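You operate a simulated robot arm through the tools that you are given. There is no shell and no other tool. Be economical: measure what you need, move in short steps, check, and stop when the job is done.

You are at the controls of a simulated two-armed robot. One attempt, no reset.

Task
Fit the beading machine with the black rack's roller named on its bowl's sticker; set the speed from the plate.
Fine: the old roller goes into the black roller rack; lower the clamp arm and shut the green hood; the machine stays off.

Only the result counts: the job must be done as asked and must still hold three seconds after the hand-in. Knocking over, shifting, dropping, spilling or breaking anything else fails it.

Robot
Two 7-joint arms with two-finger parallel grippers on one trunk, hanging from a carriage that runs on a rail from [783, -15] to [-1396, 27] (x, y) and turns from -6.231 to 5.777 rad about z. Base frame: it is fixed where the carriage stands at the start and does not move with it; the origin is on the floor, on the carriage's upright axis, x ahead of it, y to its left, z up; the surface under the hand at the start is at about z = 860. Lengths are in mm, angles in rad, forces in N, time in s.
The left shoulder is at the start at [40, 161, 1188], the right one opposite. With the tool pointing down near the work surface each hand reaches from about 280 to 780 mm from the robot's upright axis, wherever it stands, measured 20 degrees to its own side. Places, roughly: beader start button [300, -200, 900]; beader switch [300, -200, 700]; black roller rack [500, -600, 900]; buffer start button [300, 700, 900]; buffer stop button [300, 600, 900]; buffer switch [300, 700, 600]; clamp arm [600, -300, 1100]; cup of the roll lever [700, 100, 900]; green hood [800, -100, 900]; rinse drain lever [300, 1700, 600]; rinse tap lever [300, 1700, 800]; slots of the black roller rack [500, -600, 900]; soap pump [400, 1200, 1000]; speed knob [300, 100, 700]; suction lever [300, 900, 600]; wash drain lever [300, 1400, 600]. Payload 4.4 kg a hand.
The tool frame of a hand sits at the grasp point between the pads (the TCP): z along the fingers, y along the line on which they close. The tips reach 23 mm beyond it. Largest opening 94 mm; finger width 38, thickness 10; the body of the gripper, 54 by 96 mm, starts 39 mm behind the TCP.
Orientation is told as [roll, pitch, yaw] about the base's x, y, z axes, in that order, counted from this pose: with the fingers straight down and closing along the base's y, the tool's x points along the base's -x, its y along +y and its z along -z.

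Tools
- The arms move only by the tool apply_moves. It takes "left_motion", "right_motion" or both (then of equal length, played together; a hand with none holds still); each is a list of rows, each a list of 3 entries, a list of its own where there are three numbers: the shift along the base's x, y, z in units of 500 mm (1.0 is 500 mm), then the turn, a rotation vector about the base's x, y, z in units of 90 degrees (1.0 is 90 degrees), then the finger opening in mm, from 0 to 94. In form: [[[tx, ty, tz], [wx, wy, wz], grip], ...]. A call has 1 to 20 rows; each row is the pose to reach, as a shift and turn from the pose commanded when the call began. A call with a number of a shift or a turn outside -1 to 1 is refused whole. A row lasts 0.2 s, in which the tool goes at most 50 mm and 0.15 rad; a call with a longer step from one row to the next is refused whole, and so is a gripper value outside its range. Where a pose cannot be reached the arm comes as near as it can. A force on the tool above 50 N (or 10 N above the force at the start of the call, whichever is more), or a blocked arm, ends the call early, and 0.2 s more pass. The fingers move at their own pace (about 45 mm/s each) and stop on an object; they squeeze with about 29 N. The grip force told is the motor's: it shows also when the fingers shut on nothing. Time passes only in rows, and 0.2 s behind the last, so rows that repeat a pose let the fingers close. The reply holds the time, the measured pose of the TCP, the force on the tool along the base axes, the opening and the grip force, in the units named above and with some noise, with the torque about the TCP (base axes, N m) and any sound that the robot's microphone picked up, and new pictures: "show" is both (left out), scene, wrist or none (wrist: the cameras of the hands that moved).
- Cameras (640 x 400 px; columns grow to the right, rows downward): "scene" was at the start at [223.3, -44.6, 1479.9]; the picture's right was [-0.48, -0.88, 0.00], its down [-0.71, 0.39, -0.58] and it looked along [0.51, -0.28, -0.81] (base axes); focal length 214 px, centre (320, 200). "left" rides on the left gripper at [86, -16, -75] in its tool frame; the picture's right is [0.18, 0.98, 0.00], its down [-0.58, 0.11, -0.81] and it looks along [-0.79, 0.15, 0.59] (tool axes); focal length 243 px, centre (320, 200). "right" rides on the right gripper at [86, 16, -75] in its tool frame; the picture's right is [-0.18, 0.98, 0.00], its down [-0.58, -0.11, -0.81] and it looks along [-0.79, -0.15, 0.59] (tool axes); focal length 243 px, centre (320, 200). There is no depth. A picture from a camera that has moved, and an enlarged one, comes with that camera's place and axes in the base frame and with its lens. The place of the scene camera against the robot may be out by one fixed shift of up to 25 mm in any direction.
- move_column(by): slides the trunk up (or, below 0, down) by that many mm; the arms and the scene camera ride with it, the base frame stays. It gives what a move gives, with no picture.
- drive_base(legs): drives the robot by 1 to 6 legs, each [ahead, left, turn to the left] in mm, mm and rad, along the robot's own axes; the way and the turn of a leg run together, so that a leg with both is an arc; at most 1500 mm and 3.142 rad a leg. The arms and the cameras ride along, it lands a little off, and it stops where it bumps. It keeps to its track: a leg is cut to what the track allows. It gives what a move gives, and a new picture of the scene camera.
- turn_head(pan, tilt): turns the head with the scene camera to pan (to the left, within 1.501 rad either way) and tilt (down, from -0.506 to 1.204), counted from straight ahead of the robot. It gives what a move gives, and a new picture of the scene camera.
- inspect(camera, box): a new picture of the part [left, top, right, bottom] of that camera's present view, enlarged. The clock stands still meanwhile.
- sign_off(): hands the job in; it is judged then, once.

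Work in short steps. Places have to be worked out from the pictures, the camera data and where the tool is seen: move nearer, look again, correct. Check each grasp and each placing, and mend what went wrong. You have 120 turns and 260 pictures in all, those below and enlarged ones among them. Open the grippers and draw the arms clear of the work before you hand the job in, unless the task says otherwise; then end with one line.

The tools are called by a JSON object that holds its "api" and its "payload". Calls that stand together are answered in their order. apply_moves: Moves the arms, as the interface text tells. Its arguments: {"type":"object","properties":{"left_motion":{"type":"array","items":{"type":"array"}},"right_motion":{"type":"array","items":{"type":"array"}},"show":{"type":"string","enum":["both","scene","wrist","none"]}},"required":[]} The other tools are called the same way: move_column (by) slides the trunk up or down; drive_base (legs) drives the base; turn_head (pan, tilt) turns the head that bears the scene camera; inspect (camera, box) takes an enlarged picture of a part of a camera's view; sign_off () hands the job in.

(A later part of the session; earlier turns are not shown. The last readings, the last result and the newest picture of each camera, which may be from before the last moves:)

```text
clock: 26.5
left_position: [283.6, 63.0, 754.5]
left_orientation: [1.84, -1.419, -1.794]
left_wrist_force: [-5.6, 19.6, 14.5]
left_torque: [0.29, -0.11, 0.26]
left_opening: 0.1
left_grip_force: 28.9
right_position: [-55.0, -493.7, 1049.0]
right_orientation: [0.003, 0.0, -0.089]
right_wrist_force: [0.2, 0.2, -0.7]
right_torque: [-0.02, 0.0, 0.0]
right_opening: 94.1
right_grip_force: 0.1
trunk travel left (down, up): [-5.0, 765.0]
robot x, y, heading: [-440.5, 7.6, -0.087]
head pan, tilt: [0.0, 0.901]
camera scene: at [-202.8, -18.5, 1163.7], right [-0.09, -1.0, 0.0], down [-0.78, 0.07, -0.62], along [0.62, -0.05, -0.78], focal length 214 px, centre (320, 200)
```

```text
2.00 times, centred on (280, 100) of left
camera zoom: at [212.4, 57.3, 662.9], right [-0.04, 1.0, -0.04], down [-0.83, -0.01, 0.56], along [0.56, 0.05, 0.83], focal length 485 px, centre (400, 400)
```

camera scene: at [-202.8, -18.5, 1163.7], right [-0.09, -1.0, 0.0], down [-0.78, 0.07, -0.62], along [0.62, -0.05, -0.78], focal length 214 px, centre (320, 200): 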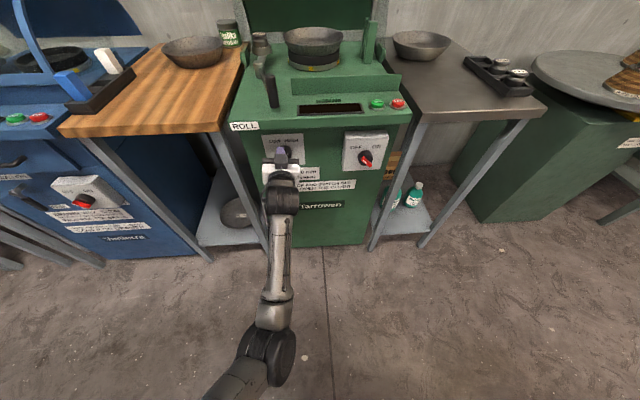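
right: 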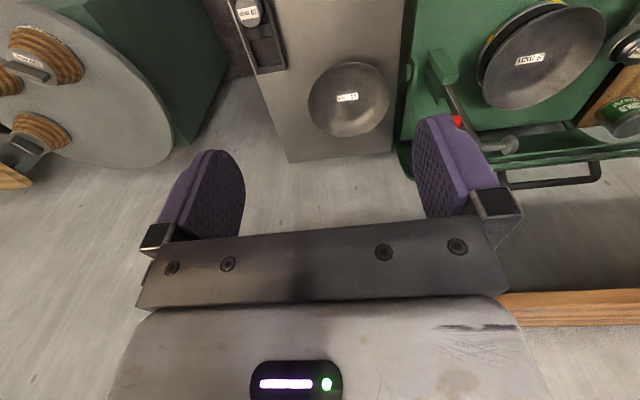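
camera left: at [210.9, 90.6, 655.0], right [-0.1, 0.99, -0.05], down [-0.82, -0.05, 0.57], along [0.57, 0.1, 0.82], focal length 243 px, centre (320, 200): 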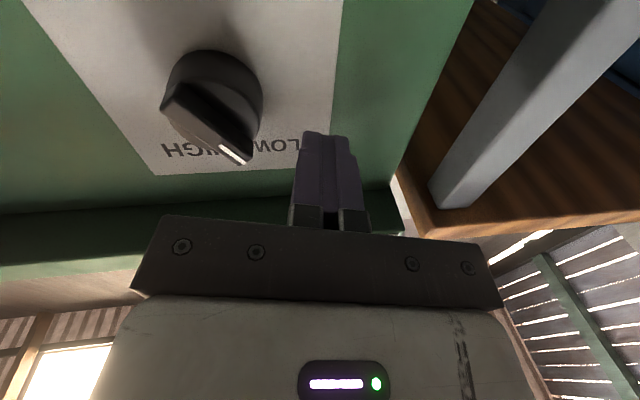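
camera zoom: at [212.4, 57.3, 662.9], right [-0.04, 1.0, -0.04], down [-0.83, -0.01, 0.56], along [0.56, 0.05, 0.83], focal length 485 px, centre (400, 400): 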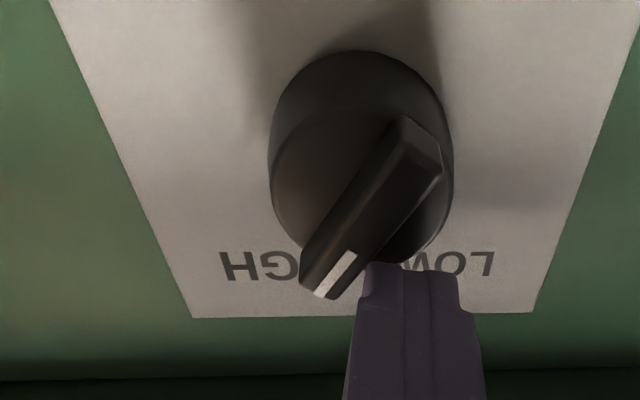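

The bar has swung over to HIGH. I draw the hand straight back and check the knob.

{"api": "drive_base", "payload": {"legs": [[-350, 0, 0]]}}

{"api": "inspect", "payload": {"camera": "scene", "box": [250, 90, 410, 190]}}

```text
clock: 28.8
left_position: [-61.3, 52.2, 755.1]
left_orientation: [1.846, -1.42, -1.817]
left_wrist_force: [0.5, -0.2, 0.9]
left_torque: [0.01, -0.01, 0.01]
left_opening: 0.0
left_grip_force: 28.7
right_position: [-409.2, -495.5, 1052.1]
right_orientation: [0.001, 0.0, -0.103]
right_wrist_force: [-0.8, 0.3, 0.1]
right_torque: [0.03, 0.01, -0.02]
right_opening: 94.1
right_grip_force: 0.0
trunk travel left (down, up): [-5.0, 765.0]
robot x, y, heading: [-783.6, 15.9, -0.106]
head pan, tilt: [0.0, 0.901]
camera scene: at [-549.1, -19.2, 1163.8], right [-0.1, -0.99, 0.0], down [-0.78, 0.08, -0.62], along [0.62, -0.06, -0.78], focal length 214 px, centre (320, 200)
```

scene: 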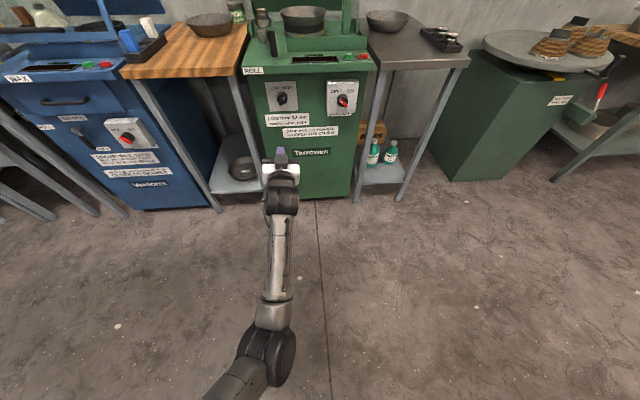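

```text
4.00 times, centred on (330, 140) of scene
camera zoom: at [-549.1, -19.2, 1163.8], right [-0.1, -0.99, 0.0], down [-0.78, 0.08, -0.62], along [0.62, -0.06, -0.78], focal length 858 px, centre (280, 440)
```

zoom: 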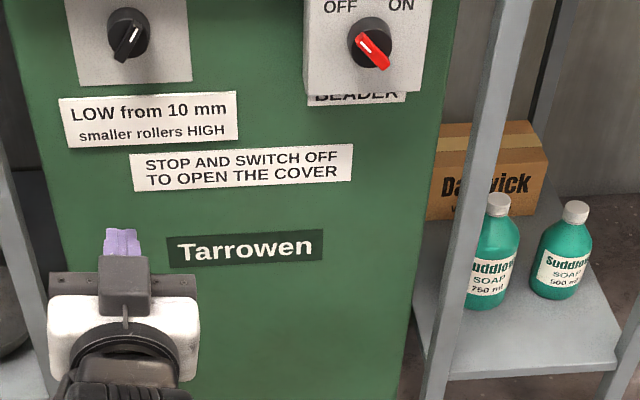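

Knob at HIGH, switch still OFF. Now I raise the trunk back up and straighten the base before the roller swap.

{"api": "move_column", "payload": {"by": 320}}

{"api": "drive_base", "payload": {"legs": [[0, 0, 0.1]]}}

{"api": "apply_moves", "payload": {"left_motion": [[[0, 0.02, 0.05], [0, 0.09, 0], 20], [[0, 0.04, 0.1], [0, 0.18, 0], 40], [[0, 0.06, 0.15], [0, 0.27, 0], 60], [[0, 0.08, 0.2], [0, 0.36, 0], 80], [[0, 0.1, 0.25], [0, 0.45, 0], 94], [[0, 0.12, 0.3], [0, 0.54, 0], 94], [[-0.02, 0.15, 0.35], [0, 0.63, 0], 94], [[-0.04, 0.18, 0.4], [0, 0.72, 0], 94], [[-0.06, 0.21, 0.45], [0, 0.81, 0], 94], [[-0.08, 0.24, 0.5], [0, 0.9, 0], 94], [[-0.1, 0.27, 0.55], [0, 0.96, 0], 94], [[-0.12, 0.3, 0.6], [0, 1, 0], 94], [[-0.12, 0.3, 0.65], [0, 1, 0], 94]], "show": "wrist"}}

```text
clock: 32.0
left_position: [-62.9, 53.1, 1073.8]
left_orientation: [1.843, -1.422, -1.81]
left_wrist_force: [-0.3, -0.5, -0.6]
left_torque: [-0.04, 0.02, -0.03]
left_opening: 0.0
left_grip_force: 29.2
right_position: [-410.2, -496.8, 1371.5]
right_orientation: [-0.001, -0.002, -0.102]
right_wrist_force: [0.1, -0.4, 0.0]
right_torque: [0.01, 0.0, -0.02]
right_opening: 94.1
right_grip_force: 0.1
trunk travel left (down, up): [-325.0, 445.0]
robot x, y, heading: [-784.8, 15.8, -0.101]
head pan, tilt: [0.0, 0.901]
```

```text
clock: 32.9
left_position: [-70.1, 128.1, 1075.0]
left_orientation: [1.845, -1.421, -1.709]
left_wrist_force: [0.5, -0.9, 1.0]
left_torque: [0.0, -0.03, -0.01]
left_opening: 0.1
left_grip_force: 29.3
right_position: [-358.2, -454.1, 1372.0]
right_orientation: [0.001, -0.001, 0.002]
right_wrist_force: [0.4, 0.3, 0.2]
right_torque: [-0.02, 0.0, -0.02]
right_opening: 94.1
right_grip_force: 0.1
trunk travel left (down, up): [-325.0, 445.0]
robot x, y, heading: [-785.3, 14.7, -0.003]
head pan, tilt: [0.0, 0.901]
camera scene: at [-548.5, 5.5, 1483.6], right [0.0, -1.0, 0.0], down [-0.78, 0.0, -0.62], along [0.62, 0.0, -0.78], focal length 214 px, centre (320, 200)
```

scene: 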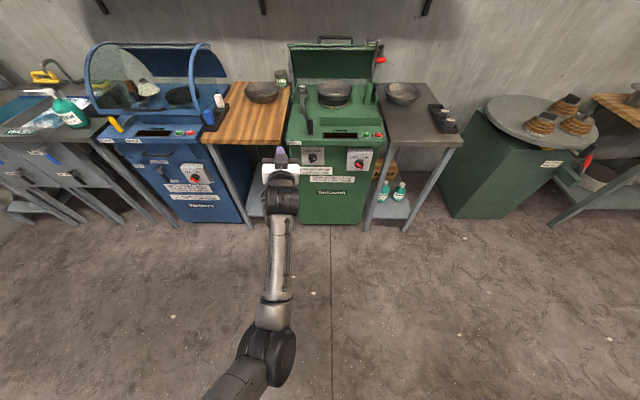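

```text
clock: 35.7
left_position: [-131.6, 278.1, 1385.0]
left_orientation: [0.137, -0.019, -0.146]
left_wrist_force: [0.9, -0.8, 0.8]
left_torque: [0.02, -0.03, -0.01]
left_opening: 94.1
left_grip_force: 0.0
left hand out of reach, approached as far as the arm can: row 13
right_position: [-359.5, -455.6, 1371.9]
right_orientation: [-0.001, 0.0, -0.001]
right_wrist_force: [0.5, 1.1, -0.6]
right_torque: [0.01, -0.03, -0.02]
right_opening: 94.2
right_grip_force: 0.0
trunk travel left (down, up): [-325.0, 445.0]
robot x, y, heading: [-783.6, 15.6, -0.003]
head pan, tilt: [0.0, 0.901]
camera left: at [-223.4, 266.8, 1453.3], right [-0.04, 0.99, 0.13], down [0.56, -0.08, 0.83], along [0.83, 0.11, -0.55], focal length 243 px, centre (320, 200)
```

left: 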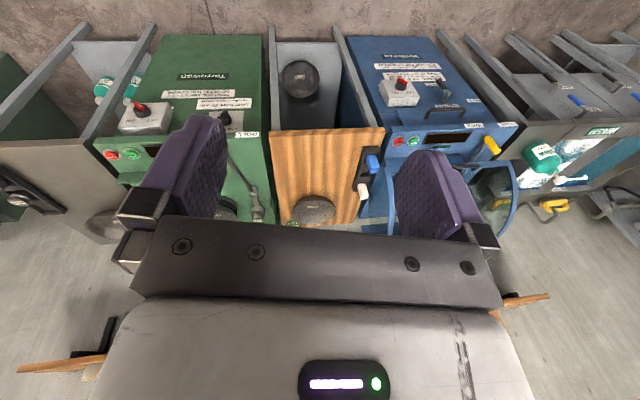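

The arms are clear and high. I drive up to the machine and turn left a little so that the cup lies in front of the right hand.

{"api": "drive_base", "payload": {"legs": [[880, 0, 0], [0, 0, 0.3]]}}

{"api": "turn_head", "payload": {"pan": -0.2, "tilt": 0.9}}

```text
clock: 41.3
left_position: [626.5, 445.1, 1384.2]
left_orientation: [0.137, -0.019, 0.155]
left_wrist_force: [0.5, 0.4, -0.4]
left_torque: [0.01, 0.0, -0.03]
left_opening: 94.0
left_grip_force: 0.1
right_position: [628.2, -323.2, 1370.7]
right_orientation: [0.001, 0.0, 0.304]
right_wrist_force: [0.0, -0.5, 0.2]
right_torque: [0.0, -0.02, 0.04]
right_opening: 93.7
right_grip_force: 0.0
trunk travel left (down, up): [-325.0, 445.0]
robot x, y, heading: [83.2, 2.2, 0.305]
head pan, tilt: [0.0, 0.901]
camera scene: at [306.1, 59.2, 1483.6], right [0.3, -0.95, 0.0], down [-0.75, -0.23, -0.62], along [0.59, 0.19, -0.78], focal length 214 px, centre (320, 200)
```

scene: 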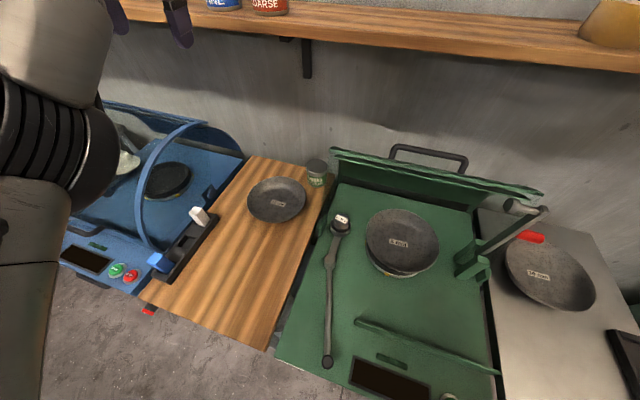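

```text
clock: 42.0
left_position: [625.3, 445.5, 1385.7]
left_orientation: [0.136, -0.019, 0.156]
left_wrist_force: [0.2, -0.4, -0.6]
left_torque: [0.0, 0.01, 0.0]
left_opening: 94.1
left_grip_force: 0.0
right_position: [627.4, -323.2, 1371.8]
right_orientation: [0.001, -0.002, 0.302]
right_wrist_force: [-0.6, 0.7, -0.7]
right_torque: [0.0, 0.02, 0.01]
right_opening: 94.1
right_grip_force: 0.0
trunk travel left (down, up): [-325.0, 445.0]
robot x, y, heading: [81.4, 0.0, 0.306]
head pan, tilt: [-0.201, 0.901]
camera scene: at [309.1, 44.2, 1483.6], right [0.1, -0.99, 0.0], down [-0.78, -0.08, -0.62], along [0.62, 0.06, -0.78], focal length 214 px, centre (320, 200)
```

scene: 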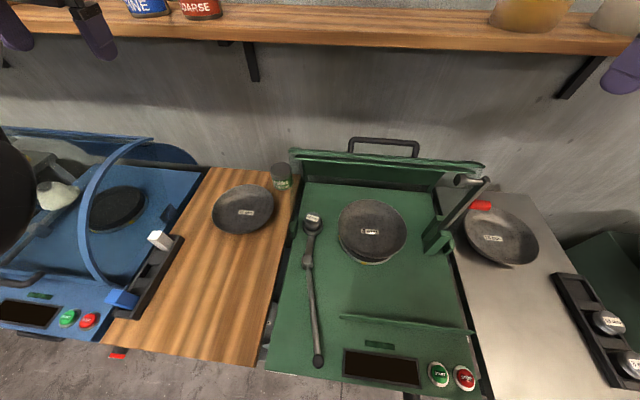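

From the scene the cup with the 12 mm roller is near [672, 100] and the bowl centre near [616, −67]. I bring the right hand over the cup at a height and look with the wrist camera.

{"api": "apply_moves", "payload": {"right_motion": [[[0, 0.09, 0], [0, 0, -0.03], 94], [[0, 0.18, 0], [0, 0, -0.06], 94], [[0, 0.27, 0], [0, 0, -0.1], 94], [[0, 0.36, 0], [0, 0, -0.14], 94], [[0, 0.45, 0], [0, 0, -0.194], 94], [[0, 0.54, 0], [0, 0, -0.194], 94], [[0, 0.63, 0], [0, 0, -0.194], 94], [[0, 0.72, -0.02], [0, 0, -0.194], 94], [[0, 0.8, -0.08], [0, 0, -0.194], 94], [[0, 0.84, -0.16], [0, 0, -0.194], 94], [[0.02, 0.846, -0.25], [0, 0, -0.194], 94], [[0.04, 0.846, -0.34], [0, 0, -0.194], 94], [[0.04, 0.846, -0.43], [0, 0, -0.194], 94], [[0.04, 0.846, -0.5], [0, 0, -0.194], 94], [[0.04, 0.846, -0.5], [0, 0, -0.194], 94]]}}

{"api": "inspect", "payload": {"camera": "right", "box": [200, 0, 520, 200]}}

```text
clock: 45.2
left_position: [626.4, 445.5, 1384.7]
left_orientation: [0.137, -0.02, 0.156]
left_wrist_force: [0.2, -0.9, 0.2]
left_torque: [-0.04, -0.02, 0.01]
left_opening: 93.8
left_grip_force: 0.1
right_position: [648.0, 98.3, 1122.0]
right_orientation: [0.001, -0.001, -0.002]
right_wrist_force: [-0.1, -0.8, -0.2]
right_torque: [0.0, -0.03, 0.03]
right_opening: 94.0
right_grip_force: 0.1
trunk travel left (down, up): [-325.0, 445.0]
robot x, y, heading: [83.3, -1.1, 0.302]
head pan, tilt: [-0.201, 0.901]
camera scene: at [309.3, 44.1, 1483.6], right [0.1, -0.99, 0.0], down [-0.78, -0.08, -0.62], along [0.62, 0.06, -0.78], focal length 214 px, centre (320, 200)
camera right: at [561.9, 113.4, 1195.9], right [0.19, 0.98, 0.0], down [0.58, -0.11, 0.81], along [0.79, -0.15, -0.59], focal length 243 px, centre (320, 200)
```

scene: 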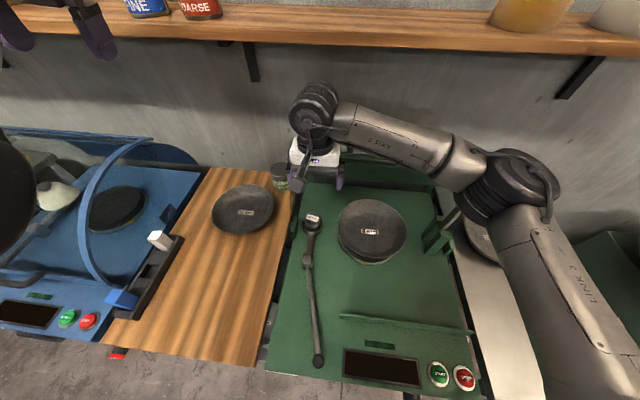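
right: 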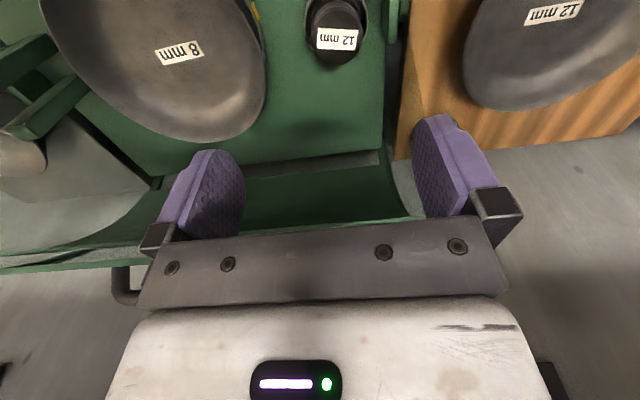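

```text
2.00 times, centred on (360, 100) of right
camera zoom: at [561.9, 113.4, 1195.9], right [0.19, 0.98, 0.0], down [0.58, -0.11, 0.81], along [0.79, -0.15, -0.59], focal length 485 px, centre (240, 400)
```

zoom: 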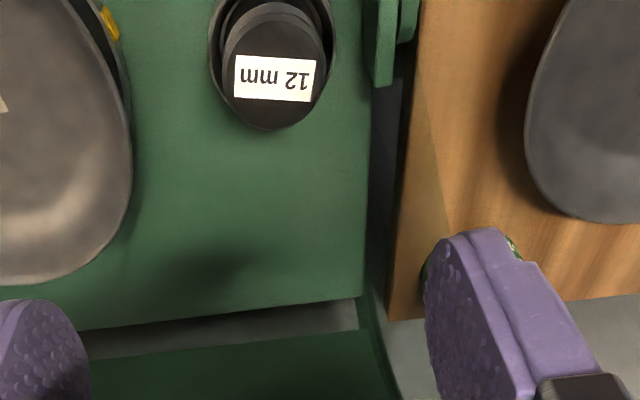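

The roller top lies near [657, 111] with a diameter of about 48 mm, and the bowl's rim ends near y 42, so closing along y has room. I lower to a closer view.

{"api": "apply_moves", "payload": {"right_motion": [[[0.004, 0.01, -0.08], [0, 0, 0], 80], [[0.01, 0.02, -0.16], [0, 0, 0], 74], [[0.014, 0.026, -0.22], [0, 0, 0], 74], [[0.014, 0.026, -0.22], [0, 0, 0], 74]], "show": "wrist"}}

{"api": "inspect", "payload": {"camera": "scene", "box": [270, 160, 370, 222]}}

```text
clock: 46.2
left_position: [624.9, 445.4, 1384.1]
left_orientation: [0.135, -0.019, 0.153]
left_wrist_force: [0.6, -0.1, -0.4]
left_torque: [0.02, 0.01, 0.0]
left_opening: 94.1
left_grip_force: 0.0
right_position: [652.8, 108.2, 1014.2]
right_orientation: [0.001, 0.0, 0.001]
right_wrist_force: [-0.2, 0.2, -0.4]
right_torque: [0.03, -0.03, 0.04]
right_opening: 74.1
right_grip_force: 0.0
trunk travel left (down, up): [-325.0, 445.0]
robot x, y, heading: [82.7, -3.2, 0.301]
head pan, tilt: [-0.201, 0.901]
camera right: at [567.3, 124.5, 1088.0], right [0.18, 0.98, 0.0], down [0.58, -0.11, 0.81], along [0.79, -0.15, -0.59], focal length 243 px, centre (320, 200)
```

right: 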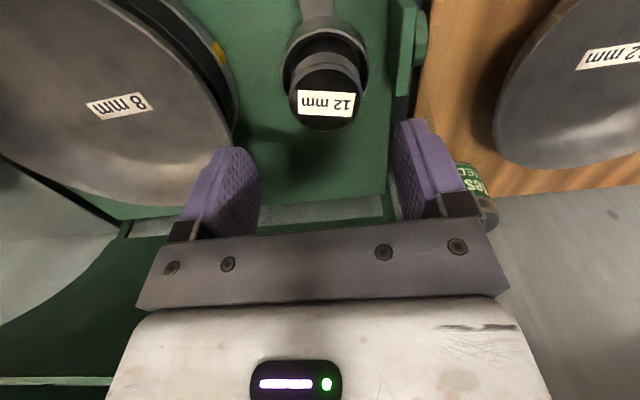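

```text
6.40 times, centred on (320, 191) of scene
camera zoom: at [309.3, 44.1, 1483.6], right [0.1, -0.99, 0.0], down [-0.78, -0.08, -0.62], along [0.62, 0.06, -0.78], focal length 1373 px, centre (320, 258)
```

zoom: 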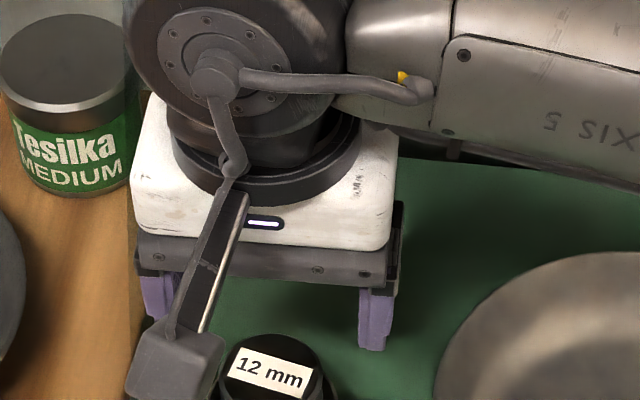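

Two wrist views give the roller's top centre at about [654, 111, 944], with the cup ring near z 888. The bowl leaves about 25 mm of room, so I descend to z 922.

{"api": "apply_moves", "payload": {"right_motion": [[[0.003, 0.006, -0.05], [0, 0, 0], 74], [[0.003, 0.006, -0.1], [0, 0, 0], 74], [[0.003, 0.006, -0.14], [0, 0, 0], 74], [[0.003, 0.006, -0.14], [0, 0, 0], 74]], "show": "both"}}

{"api": "inspect", "payload": {"camera": "scene", "box": [270, 180, 390, 255]}}

```text
clock: 47.2
left_position: [625.3, 444.5, 1384.3]
left_orientation: [0.134, -0.019, 0.157]
left_wrist_force: [-0.1, -0.5, -0.5]
left_torque: [-0.02, -0.02, 0.0]
left_opening: 94.2
left_grip_force: 0.2
right_position: [657.8, 113.7, 943.4]
right_orientation: [-0.001, -0.002, 0.0]
right_wrist_force: [0.3, 0.3, 0.3]
right_torque: [0.04, -0.02, -0.02]
right_opening: 74.1
right_grip_force: 0.0
trunk travel left (down, up): [-325.0, 445.0]
robot x, y, heading: [81.7, -1.4, 0.299]
head pan, tilt: [-0.201, 0.901]
camera scene: at [309.2, 44.1, 1483.6], right [0.1, -0.99, 0.0], down [-0.78, -0.08, -0.62], along [0.62, 0.06, -0.78], focal length 214 px, centre (320, 200)
camera right: at [570.9, 130.8, 1016.8], right [0.18, 0.98, 0.0], down [0.58, -0.11, 0.81], along [0.79, -0.15, -0.59], focal length 243 px, centre (320, 200)
```

scene: 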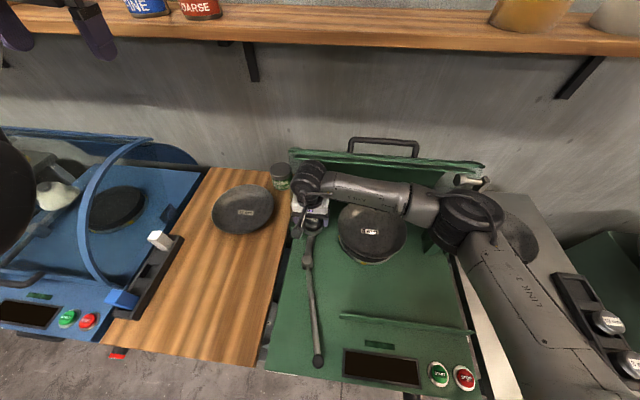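
right: 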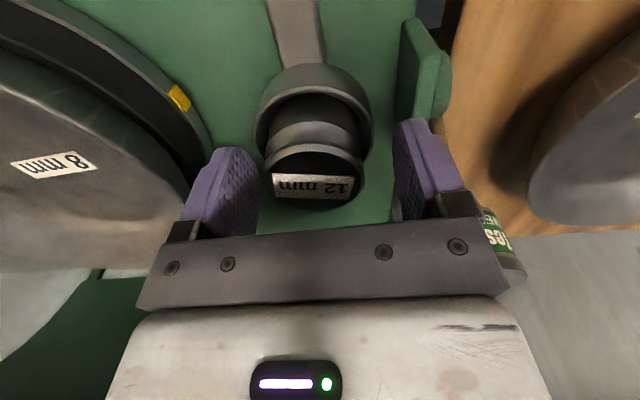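

```text
5.33 times, centred on (330, 218) of scene
camera zoom: at [309.2, 44.1, 1483.6], right [0.1, -0.99, 0.0], down [-0.78, -0.08, -0.62], along [0.62, 0.06, -0.78], focal length 1144 px, centre (267, 107)
```

zoom: 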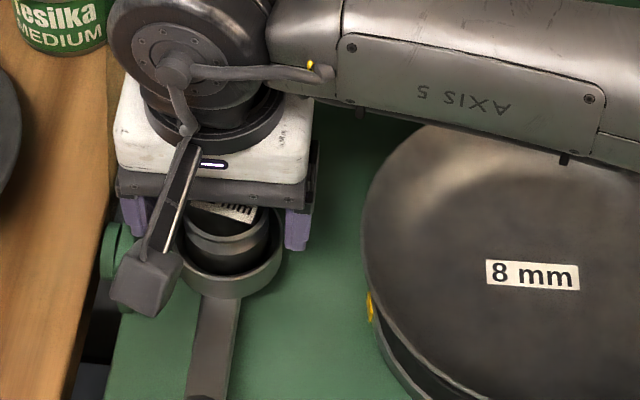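

Fingers straddle the roller centrally and clear of the bowl. I go down 20 mm more and close.

{"api": "apply_moves", "payload": {"right_motion": [[[0, -0.002, -0.02], [0, 0, 0], 74], [[0, -0.002, -0.04], [0, 0, 0], 74], [[0, -0.002, -0.04], [0, 0, 0], 60], [[0, -0.002, -0.04], [0, 0, 0], 45], [[0, -0.002, -0.04], [0, 0, 0], 20], [[0, -0.002, -0.04], [0, 0, 0], 10], [[0, -0.002, -0.04], [0, 0, 0], 10]], "show": "wrist"}}

```text
clock: 48.8
left_position: [624.5, 445.1, 1382.5]
left_orientation: [0.134, -0.019, 0.156]
left_wrist_force: [-0.5, -0.5, 0.4]
left_torque: [-0.01, -0.03, 0.01]
left_opening: 93.9
left_grip_force: 0.0
right_position: [656.4, 112.0, 923.1]
right_orientation: [0.001, -0.002, -0.003]
right_wrist_force: [-1.1, -5.7, 2.6]
right_torque: [0.13, -0.44, -1.0]
right_opening: 64.1
right_grip_force: 45.2
trunk travel left (down, up): [-325.0, 445.0]
robot x, y, heading: [80.0, -2.5, 0.307]
head pan, tilt: [-0.201, 0.901]
camera right: at [569.6, 128.2, 996.6], right [0.19, 0.98, 0.0], down [0.58, -0.11, 0.81], along [0.79, -0.15, -0.59], focal length 243 px, centre (320, 200)
```

right: 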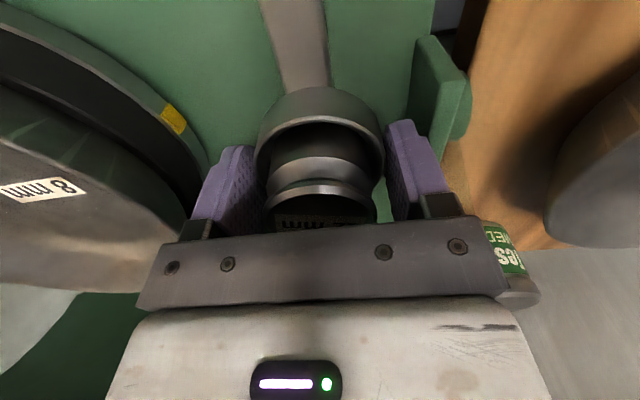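

The opening stopped at 64 mm: the fingertips are gripping the cup ring. I open at once, go up 14 mm and close on the roller head.

{"api": "apply_moves", "payload": {"right_motion": [[[0, 0, 0], [0, 0, 0], 74], [[0, 0, 0], [0, 0, 0], 74], [[0, 0, 0.014], [0, 0, 0], 74], [[0, 0, 0.028], [0, 0, 0], 74], [[0, 0, 0.028], [0, 0, 0], 60], [[0, 0, 0.028], [0, 0, 0], 45], [[0, 0, 0.028], [0, 0, 0], 20], [[0, 0, 0.028], [0, 0, 0], 20]], "show": "wrist"}}

```text
clock: 50.6
left_position: [625.5, 444.7, 1384.2]
left_orientation: [0.134, -0.019, 0.158]
left_wrist_force: [0.1, 0.1, -0.2]
left_torque: [-0.01, 0.04, -0.02]
left_opening: 93.8
left_grip_force: 0.0
right_position: [656.3, 112.0, 936.2]
right_orientation: [-0.003, 0.0, -0.003]
right_wrist_force: [-0.7, -4.9, 2.2]
right_torque: [-0.16, 0.33, -0.62]
right_opening: 64.2
right_grip_force: 45.1
trunk travel left (down, up): [-325.0, 445.0]
robot x, y, heading: [81.3, -3.3, 0.306]
head pan, tilt: [-0.201, 0.901]
camera right: at [569.3, 128.2, 1010.8], right [0.19, 0.98, 0.0], down [0.58, -0.11, 0.81], along [0.79, -0.15, -0.59], focal length 243 px, centre (320, 200)
```

right: 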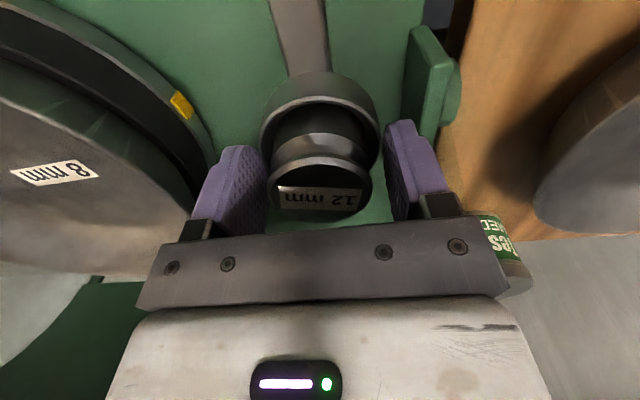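

Still the ring, so its rim is above z 913. I go up 12 mm more and try again.

{"api": "apply_moves", "payload": {"right_motion": [[[0, 0, 0], [0, 0, 0], 74], [[0, 0, 0], [0, 0, 0], 74], [[0, 0, 0.012], [0, 0, 0], 74], [[0, 0, 0.024], [0, 0, 0], 74], [[0, 0, 0.024], [0, 0, 0], 60], [[0, 0, 0.024], [0, 0, 0], 45], [[0, 0, 0.024], [0, 0, 0], 20], [[0, 0, 0.024], [0, 0, 0], 20]], "show": "wrist"}}

```text
clock: 52.4
left_position: [625.4, 444.0, 1383.2]
left_orientation: [0.136, -0.018, 0.154]
left_wrist_force: [0.4, 0.8, 0.2]
left_torque: [-0.01, 0.03, -0.02]
left_opening: 94.1
left_grip_force: 0.0
right_position: [655.4, 115.4, 948.4]
right_orientation: [0.0, 0.0, -0.002]
right_wrist_force: [-0.3, -0.5, -0.2]
right_torque: [-0.03, 0.01, -0.02]
right_opening: 47.2
right_grip_force: 28.9
trunk travel left (down, up): [-325.0, 445.0]
robot x, y, heading: [77.8, -4.1, 0.307]
head pan, tilt: [-0.201, 0.901]
camera right: at [569.3, 130.5, 1021.7], right [0.19, 0.98, 0.0], down [0.58, -0.11, 0.81], along [0.79, -0.15, -0.59], focal length 243 px, centre (320, 200)
```

right: 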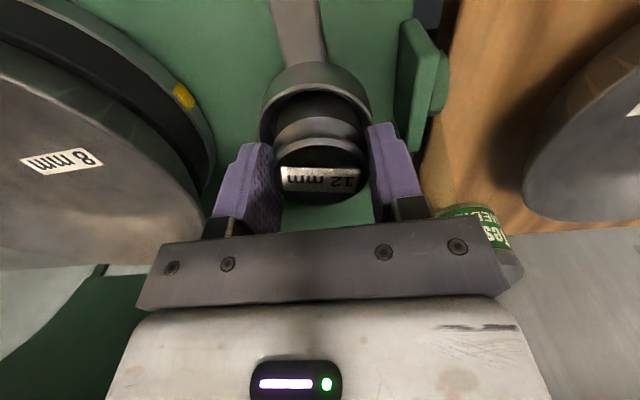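

The opening is 47 mm at 29 N: the roller is gripped. I lift straight up and check.

{"api": "apply_moves", "payload": {"right_motion": [[[0, 0, 0.03], [0, 0, 0], 20], [[0, 0, 0.06], [0, 0, 0], 20], [[0, 0, 0.1], [0, 0, 0], 20], [[0, 0, 0.16], [0, 0, 0], 20], [[0, 0, 0.24], [0, 0, 0], 20], [[0, 0, 0.32], [0, 0, 0], 20], [[0, 0, 0.36], [0, 0, 0], 20]], "show": "both"}}

{"api": "inspect", "payload": {"camera": "scene", "box": [270, 150, 390, 225]}}

```text
clock: 54.0
left_position: [625.1, 445.0, 1383.5]
left_orientation: [0.136, -0.019, 0.156]
left_wrist_force: [0.6, -0.1, 0.7]
left_torque: [0.01, 0.0, 0.0]
left_opening: 93.9
left_grip_force: 0.1
right_position: [657.2, 115.6, 1128.4]
right_orientation: [0.001, 0.0, 0.001]
right_wrist_force: [-0.8, -0.3, -5.6]
right_torque: [0.0, -0.01, 0.01]
right_opening: 47.1
right_grip_force: 29.4
trunk travel left (down, up): [-325.0, 445.0]
robot x, y, heading: [81.0, -1.6, 0.307]
head pan, tilt: [-0.201, 0.901]
camera scene: at [309.0, 44.1, 1483.5], right [0.1, -0.99, 0.0], down [-0.78, -0.08, -0.62], along [0.62, 0.06, -0.78], focal length 214 px, centre (320, 200)
camera right: at [571.7, 131.3, 1202.1], right [0.18, 0.98, 0.0], down [0.58, -0.11, 0.81], along [0.79, -0.15, -0.59], focal length 243 px, centre (320, 200)
```

scene: 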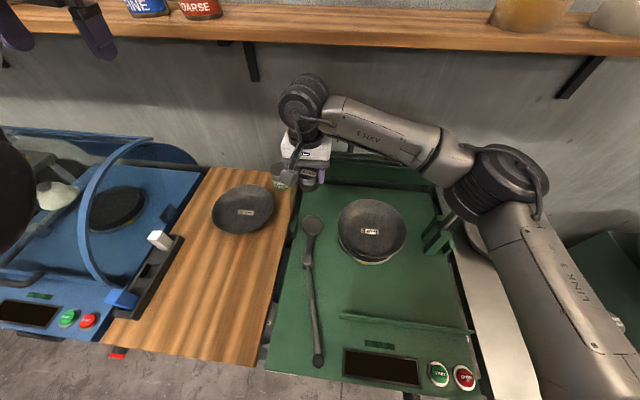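
right: 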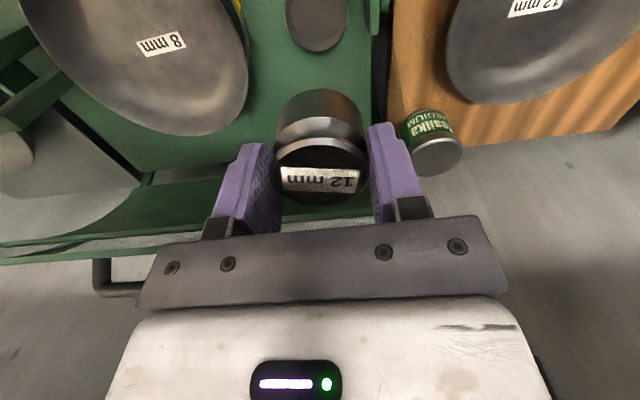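

```text
5.33 times, centred on (330, 188) of scene
camera zoom: at [309.0, 44.1, 1483.5], right [0.1, -0.99, 0.0], down [-0.78, -0.08, -0.62], along [0.62, 0.06, -0.78], focal length 1144 px, centre (267, 267)
```

zoom: 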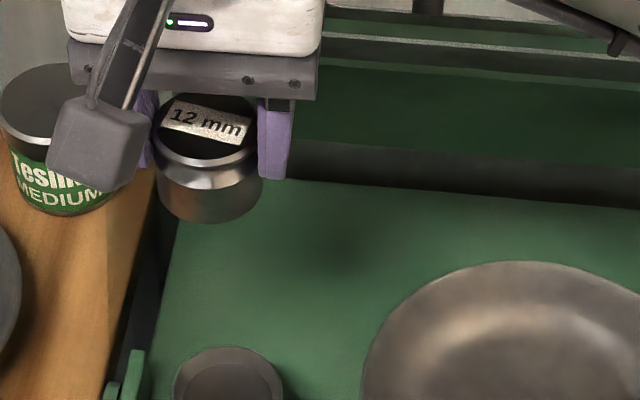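

The 12 mm roller is out (0.55 kg), its top level with the TCP. I raise it above the clamp arm and turn the base right towards the rack.

{"api": "apply_moves", "payload": {"right_motion": [[[-0.02, 0, 0.09], [0, 0, 0], 20], [[-0.04, 0, 0.18], [0, 0, 0], 20], [[-0.06, 0, 0.27], [0, 0, 0], 20], [[-0.08, 0, 0.36], [0, 0, 0], 20], [[-0.08, 0, 0.44], [0, 0, 0], 20], [[-0.08, 0, 0.44], [0, 0, 0], 20]], "show": "none"}}

{"api": "drive_base", "payload": {"legs": [[0, 0, -0.9]]}}

{"api": "inspect", "payload": {"camera": "right", "box": [0, 0, 640, 400]}}

```text
clock: 55.4
left_position: [625.2, 445.2, 1383.1]
left_orientation: [0.132, -0.019, 0.154]
left_wrist_force: [1.0, 0.7, 1.0]
left_torque: [-0.01, 0.02, -0.01]
left_opening: 94.0
left_grip_force: 0.0
right_position: [618.1, 117.0, 1351.2]
right_orientation: [0.001, -0.002, 0.0]
right_wrist_force: [-0.2, -0.6, -5.7]
right_torque: [0.01, -0.01, -0.02]
right_opening: 47.3
right_grip_force: 28.6
trunk travel left (down, up): [-325.0, 445.0]
robot x, y, heading: [85.6, -1.6, 0.305]
head pan, tilt: [-0.201, 0.901]
```

```text
clock: 58.0
left_position: [775.2, -117.6, 1382.8]
left_orientation: [0.134, -0.019, -0.698]
left_wrist_force: [0.6, 0.4, -0.3]
left_torque: [-0.06, 0.02, 0.03]
left_opening: 94.1
left_grip_force: 0.0
right_position: [525.0, -328.4, 1351.4]
right_orientation: [0.0, 0.001, -0.855]
right_wrist_force: [0.3, -1.0, -4.7]
right_torque: [-0.01, 0.04, -0.01]
right_opening: 47.2
right_grip_force: 29.2
trunk travel left (down, up): [-325.0, 445.0]
robot x, y, heading: [80.8, -0.9, -0.555]
head pan, tilt: [-0.201, 0.901]
camera scene: at [272.7, -146.7, 1483.5], right [-0.68, -0.73, 0.0], down [-0.57, 0.53, -0.62], along [0.45, -0.42, -0.78], focal length 214 px, centre (320, 200)
```

scene: 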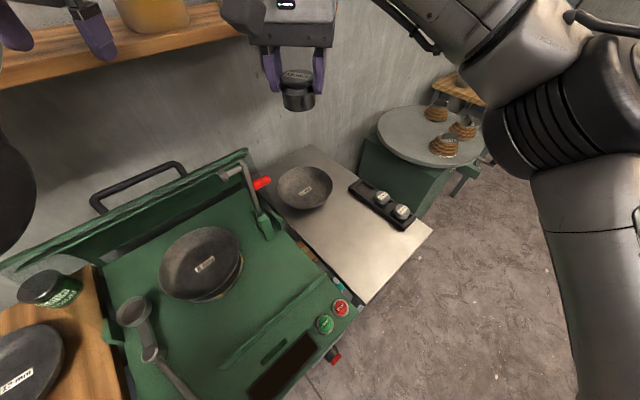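

```text
1.00 times, centred on (320, 200) of right (not enlarged: the box is as wide or as high as the picture)
camera zoom: at [479.0, -252.8, 1424.8], right [0.86, 0.51, 0.0], down [0.3, -0.51, 0.81], along [0.41, -0.7, -0.59], focal length 243 px, centre (320, 200)
```

zoom: 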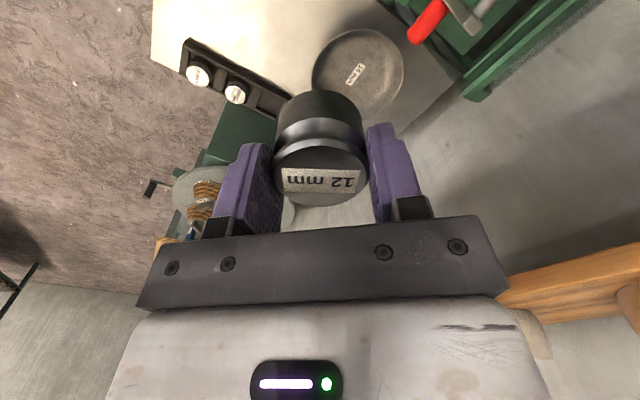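

The rack runs along x at y ≈ −618, with the empty slot near x 554, the 10 at 467 and the 8 at 384. I drive 100 mm up the rail for reach, then bring the hand over the empty slot with zero yaw.

{"api": "drive_base", "payload": {"legs": [[85, 53, 0]]}}

{"api": "apply_moves", "payload": {"right_motion": [[[0, -0.05, -0.01], [0, 0, 0.07], 20], [[0, -0.12, -0.03], [0, 0, 0.14], 20], [[-0.02, -0.2, -0.06], [0, 0, 0.21], 20], [[-0.04, -0.28, -0.1], [0, 0, 0.28], 20], [[-0.06, -0.36, -0.14], [0, 0, 0.35], 20], [[-0.08, -0.44, -0.18], [0, 0, 0.42], 20], [[-0.1, -0.5, -0.22], [0, 0, 0.48], 20], [[-0.12, -0.55, -0.26], [0, 0, 0.544], 20], [[-0.12, -0.56, -0.3], [0, 0, 0.544], 20], [[-0.12, -0.56, -0.3], [0, 0, 0.544], 20]]}}

```text
clock: 58.9
left_position: [794.7, -118.5, 1379.5]
left_orientation: [0.12, 0.017, -0.717]
left_wrist_force: [-14.4, 7.7, -7.5]
left_torque: [0.71, 0.3, -0.76]
left_opening: 93.9
left_grip_force: 0.0
right_position: [550.4, -327.1, 1348.0]
right_orientation: [-0.003, 0.002, -0.854]
right_wrist_force: [-0.7, 0.6, -5.2]
right_torque: [-0.01, -0.02, 0.01]
right_opening: 47.1
right_grip_force: 29.5
trunk travel left (down, up): [-325.0, 445.0]
robot x, y, heading: [109.3, -2.8, -0.553]
head pan, tilt: [-0.201, 0.901]
stopped in leg 1: the force on the tool passed its limit at 120 N (the readings are from after the stop); the commanded pose is now the measured one
camera scene: at [299.8, -146.1, 1482.9], right [-0.68, -0.73, 0.0], down [-0.57, 0.53, -0.62], along [0.45, -0.42, -0.79], focal length 214 px, centre (320, 200)
```

scene: 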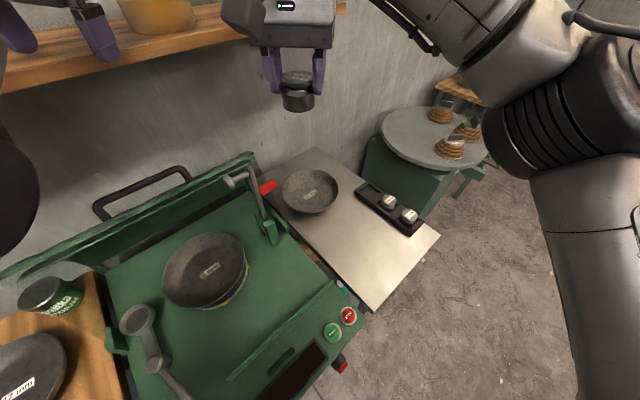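

```text
clock: 61.1
left_position: [795.5, -118.4, 1381.5]
left_orientation: [0.121, 0.012, -0.716]
left_wrist_force: [-21.3, 9.8, -10.8]
left_torque: [0.79, 0.45, -1.11]
left_opening: 93.7
left_grip_force: 0.1
right_position: [460.9, -557.7, 1207.1]
right_orientation: [-0.001, 0.0, -0.003]
right_wrist_force: [-0.1, -0.2, -5.1]
right_torque: [0.01, 0.01, -0.01]
right_opening: 47.1
right_grip_force: 29.4
right hand out of reach, approached as far as the arm can: row 7, 8, 9, 10
trunk travel left (down, up): [-325.0, 445.0]
robot x, y, heading: [111.6, -4.0, -0.548]
head pan, tilt: [-0.201, 0.901]
camera scene: at [299.6, -146.0, 1482.8], right [-0.68, -0.73, 0.0], down [-0.58, 0.54, -0.62], along [0.45, -0.42, -0.79], focal length 214 px, centre (320, 200)
camera right: at [374.3, -542.9, 1281.7], right [0.19, 0.98, 0.0], down [0.58, -0.11, 0.8], along [0.79, -0.15, -0.59], focal length 243 px, centre (320, 200)
```

scene: 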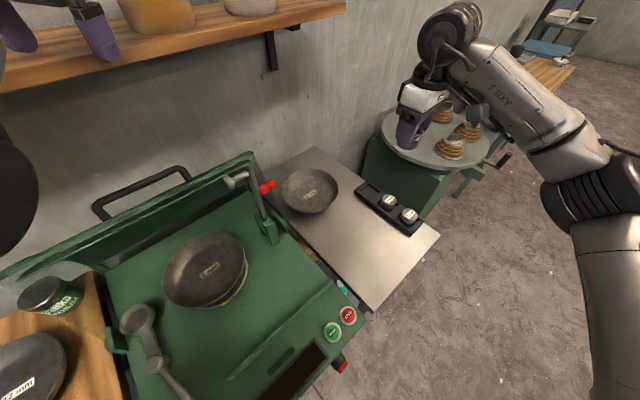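
right: 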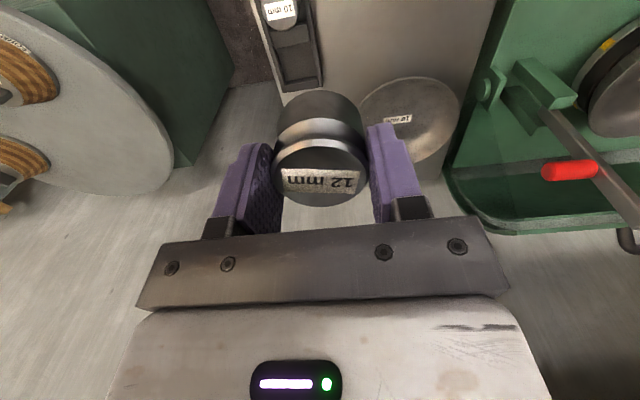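

The left hand met the shelf edge during the drive. I pull it back from there, well behind, before anything else.

{"api": "apply_moves", "payload": {"left_motion": [[[-0.03, 0.02, 0], [0, 0, 0], 94], [[-0.1, 0.06, 0], [0, 0, 0], 94], [[-0.17, 0.1, 0], [0, 0, 0], 94], [[-0.24, 0.14, 0], [0, 0, 0], 94], [[-0.31, 0.18, 0], [0, 0, 0], 94], [[-0.38, 0.22, 0], [0, 0, 0], 94], [[-0.44, 0.26, 0], [0, 0, 0], 94], [[-0.44, 0.26, 0], [0, 0, 0], 94]], "show": "scene"}}

{"api": "turn_head", "payload": {"pan": 0.4, "tilt": 0.3}}

```text
clock: 62.1
left_position: [746.1, 21.8, 1372.2]
left_orientation: [0.221, 0.011, -0.523]
left_wrist_force: [17.9, -2.8, 21.2]
left_torque: [0.84, -1.67, -0.94]
left_opening: 94.0
left_grip_force: 0.0
left hand out of reach, approached as far as the arm can: row 2, 3, 5
right_position: [461.4, -559.7, 1206.4]
right_orientation: [-0.001, 0.003, -0.008]
right_wrist_force: [-1.7, -0.3, -5.3]
right_torque: [-0.01, -0.04, 0.01]
right_opening: 47.1
right_grip_force: 28.5
trunk travel left (down, up): [-325.0, 445.0]
robot x, y, heading: [114.6, -1.6, -0.554]
head pan, tilt: [-0.201, 0.901]
stopped in row 5 (left hand): the force on the tool passed its limit at 180 N (the readings are from after the stop); the commanded pose is now the measured one
camera scene: at [301.7, -146.9, 1483.3], right [-0.68, -0.73, 0.0], down [-0.57, 0.54, -0.62], along [0.45, -0.42, -0.78], focal length 214 px, centre (320, 200)
```

scene: 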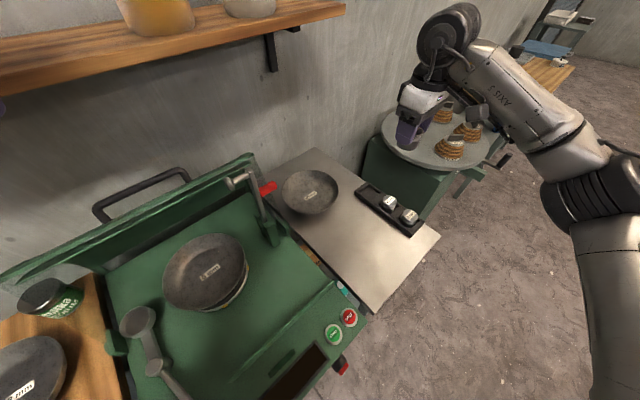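

```text
clock: 63.1
left_position: [745.9, 20.9, 1372.0]
left_orientation: [0.218, 0.016, -0.517]
left_wrist_force: [0.5, 0.1, 26.3]
left_torque: [0.9, -1.03, 0.03]
left_opening: 93.8
left_grip_force: 0.1
right_position: [463.7, -560.4, 1209.9]
right_orientation: [-0.001, -0.001, -0.005]
right_wrist_force: [0.1, 0.0, -4.3]
right_torque: [0.0, 0.0, -0.03]
right_opening: 47.3
right_grip_force: 29.1
trunk travel left (down, up): [-325.0, 445.0]
robot x, y, heading: [112.9, -4.1, -0.546]
head pan, tilt: [0.4, 0.3]
camera scene: at [339.8, -109.8, 1536.3], right [-0.15, -0.99, 0.0], down [-0.29, 0.05, -0.96], along [0.94, -0.15, -0.29], focal length 214 px, centre (320, 200)
```

scene: 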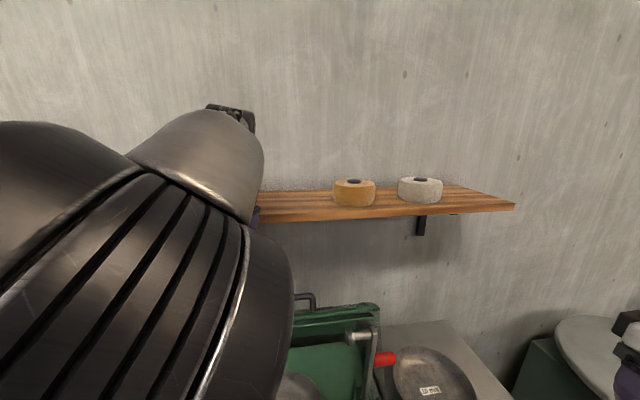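

The left hand has caught on something near the shelf (26 N upward). I look through its own camera before moving it.

{"api": "inspect", "payload": {"camera": "left", "box": [0, 0, 640, 400]}}

{"api": "turn_head", "payload": {"pan": 1.0, "tilt": 0.3}}

```text
1.00 times, centred on (320, 200) of left (not enlarged: the box is as wide or as high as the picture)
camera zoom: at [655.6, 37.0, 1442.0], right [0.32, 0.92, 0.22], down [0.48, -0.35, 0.8], along [0.82, -0.15, -0.56], focal length 243 px, centre (320, 200)
```

zoom: 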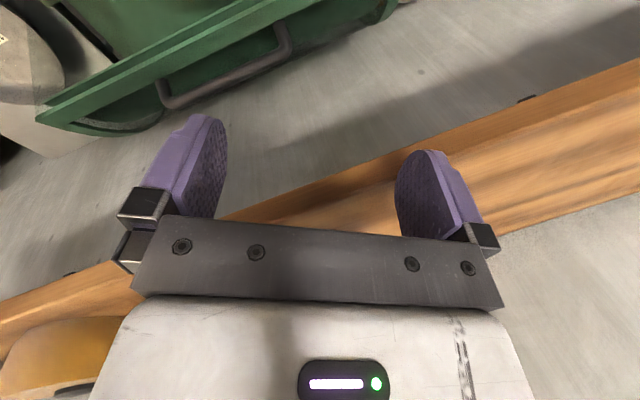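

```text
clock: 64.1
left_position: [746.6, 21.5, 1373.0]
left_orientation: [0.218, 0.014, -0.517]
left_wrist_force: [-4.5, -0.3, 33.7]
left_torque: [1.16, -1.28, 0.18]
left_opening: 94.2
left_grip_force: 0.1
right_position: [463.5, -560.0, 1210.0]
right_orientation: [0.0, -0.003, -0.005]
right_wrist_force: [-0.2, -1.5, -4.6]
right_torque: [0.01, -0.01, 0.0]
right_opening: 47.2
right_grip_force: 29.3
trunk travel left (down, up): [-325.0, 445.0]
robot x, y, heading: [109.6, -0.0, -0.55]
head pan, tilt: [1.0, 0.3]
camera scene: at [331.7, -55.1, 1536.4], right [0.43, -0.9, 0.0], down [-0.26, -0.13, -0.96], along [0.86, 0.41, -0.29], focal length 214 px, centre (320, 200)
```

scene: 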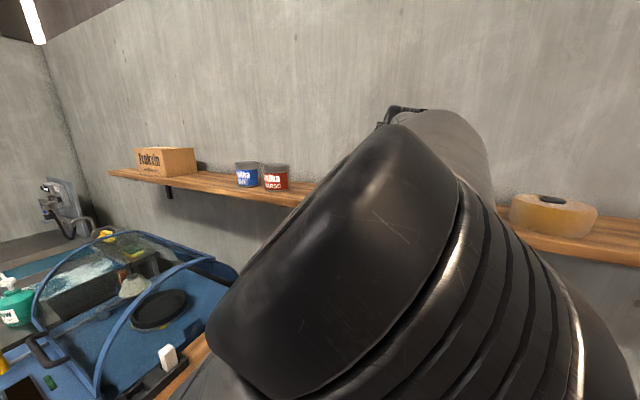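

The left fingers are resting down on the shelf's front edge; the shelf goods look undisturbed. Raising the trunk lifts the hand straight off it.

{"api": "move_column", "payload": {"by": 120}}

{"api": "inspect", "payload": {"camera": "left", "box": [0, 0, 640, 400]}}

```text
clock: 65.6
left_position: [744.6, 20.9, 1489.8]
left_orientation: [0.218, 0.019, -0.517]
left_wrist_force: [0.1, -0.1, 0.1]
left_torque: [-0.02, 0.01, -0.02]
left_opening: 94.0
left_grip_force: 0.0
right_position: [462.5, -560.1, 1327.7]
right_orientation: [0.001, 0.002, -0.005]
right_wrist_force: [-0.2, -0.2, -4.8]
right_torque: [-0.02, 0.0, -0.02]
right_opening: 47.1
right_grip_force: 29.1
trunk travel left (down, up): [-445.0, 325.0]
robot x, y, heading: [108.6, 3.1, -0.549]
head pan, tilt: [1.0, 0.3]
```

```text
1.00 times, centred on (320, 200) of left (not enlarged: the box is as wide or as high as the picture)
camera zoom: at [654.3, 36.7, 1559.7], right [0.32, 0.92, 0.21], down [0.49, -0.35, 0.8], along [0.81, -0.15, -0.56], focal length 243 px, centre (320, 200)
```

zoom: 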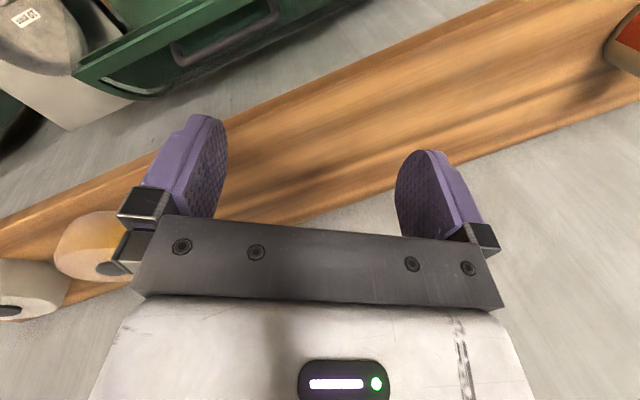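

The left hand is free. I move it back from the shelf in small steps at this height, then lower it a little to a comfortable place above the machine front.

{"api": "apply_moves", "payload": {"left_motion": [[[-0.06, 0.02, 0], [0, 0, 0], 94], [[-0.12, 0.04, 0], [0, 0, 0], 94], [[-0.18, 0.06, 0], [0, 0, 0], 94], [[-0.24, 0.08, 0], [0, 0, 0], 94], [[-0.3, 0.1, -0.02], [0, 0, 0], 94], [[-0.34, 0.12, -0.06], [0, 0, 0], 94], [[-0.36, 0.12, -0.12], [0, 0, 0], 94], [[-0.36, 0.12, -0.2], [0, 0, 0], 94], [[-0.36, 0.12, -0.28], [0, 0, 0], 94]], "show": "wrist"}}

```text
clock: 66.2
left_position: [721.6, 38.0, 1374.5]
left_orientation: [0.208, 0.272, -0.488]
left_wrist_force: [-0.5, 0.9, 0.2]
left_torque: [-0.02, -0.01, -0.01]
left_opening: 93.7
left_grip_force: 0.0
right_position: [463.1, -559.8, 1327.5]
right_orientation: [0.001, 0.005, -0.004]
right_wrist_force: [-0.4, 0.4, -4.8]
right_torque: [-0.03, 0.0, 0.02]
right_opening: 47.2
right_grip_force: 29.4
trunk travel left (down, up): [-445.0, 325.0]
robot x, y, heading: [111.8, -2.5, -0.547]
head pan, tilt: [1.0, 0.3]
stopped in row 3 (left hand): the arm was blocked; the commanded pose is now the measured one
camera left: at [648.9, 41.6, 1463.1], right [0.34, 0.91, 0.24], down [0.66, -0.42, 0.62], along [0.67, -0.05, -0.74], focal length 243 px, centre (320, 200)
```

left: 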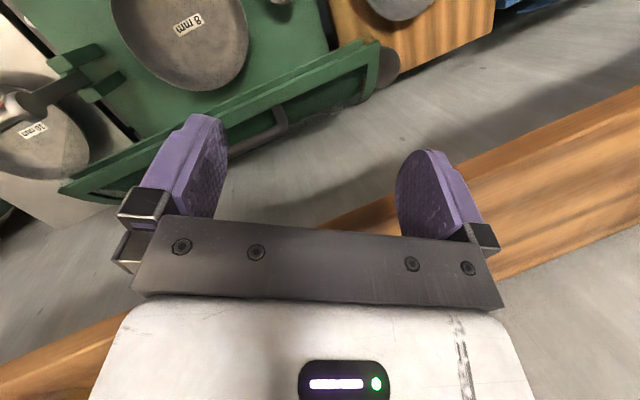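

The arm can only retract when lower. It is now just in front of the shelf edge, so I move it back and down together, levelling the pitch.

{"api": "apply_moves", "payload": {"left_motion": [[[-0.04, 0, -0.06], [0, 0, 0], 94], [[-0.08, 0.01, -0.13], [0, -0.04, 0], 94], [[-0.12, 0.02, -0.2], [0, -0.08, 0], 94], [[-0.16, 0.03, -0.26], [0, -0.12, 0], 94], [[-0.2, 0.04, -0.3], [0, -0.16, 0], 94], [[-0.26, 0.05, -0.32], [0, -0.16, 0], 94]], "show": "wrist"}}

```text
clock: 67.8
left_position: [621.0, 115.3, 1184.6]
left_orientation: [0.313, 0.142, -0.44]
left_wrist_force: [-0.4, -0.6, -0.7]
left_torque: [0.02, -0.01, 0.01]
left_opening: 94.2
left_grip_force: 0.0
left hand out of reach, approached as far as the arm can: row 3, 4, 5, 6
right_position: [461.7, -560.1, 1326.9]
right_orientation: [0.0, 0.003, -0.006]
right_wrist_force: [0.0, 0.2, -5.5]
right_torque: [-0.01, 0.01, -0.01]
right_opening: 47.3
right_grip_force: 29.7
trunk travel left (down, up): [-445.0, 325.0]
robot x, y, heading: [113.1, -3.4, -0.55]
head pan, tilt: [1.0, 0.3]
stopped in row 6 (left hand): the arm was blocked; the commanded pose is now the measured one
camera left: at [536.9, 115.7, 1259.9], right [0.27, 0.91, 0.32], down [0.56, -0.42, 0.71], along [0.78, -0.01, -0.62], focal length 243 px, centre (320, 200)
```

left: 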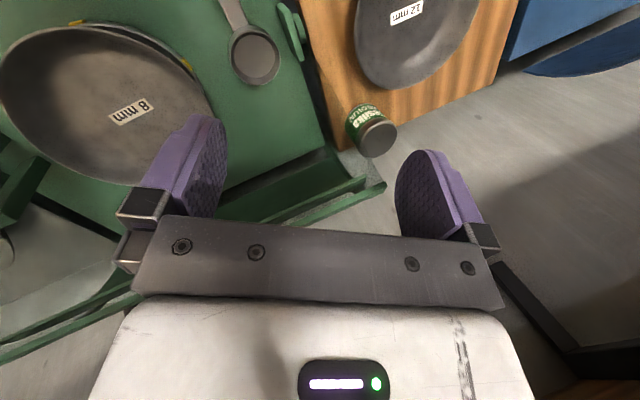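

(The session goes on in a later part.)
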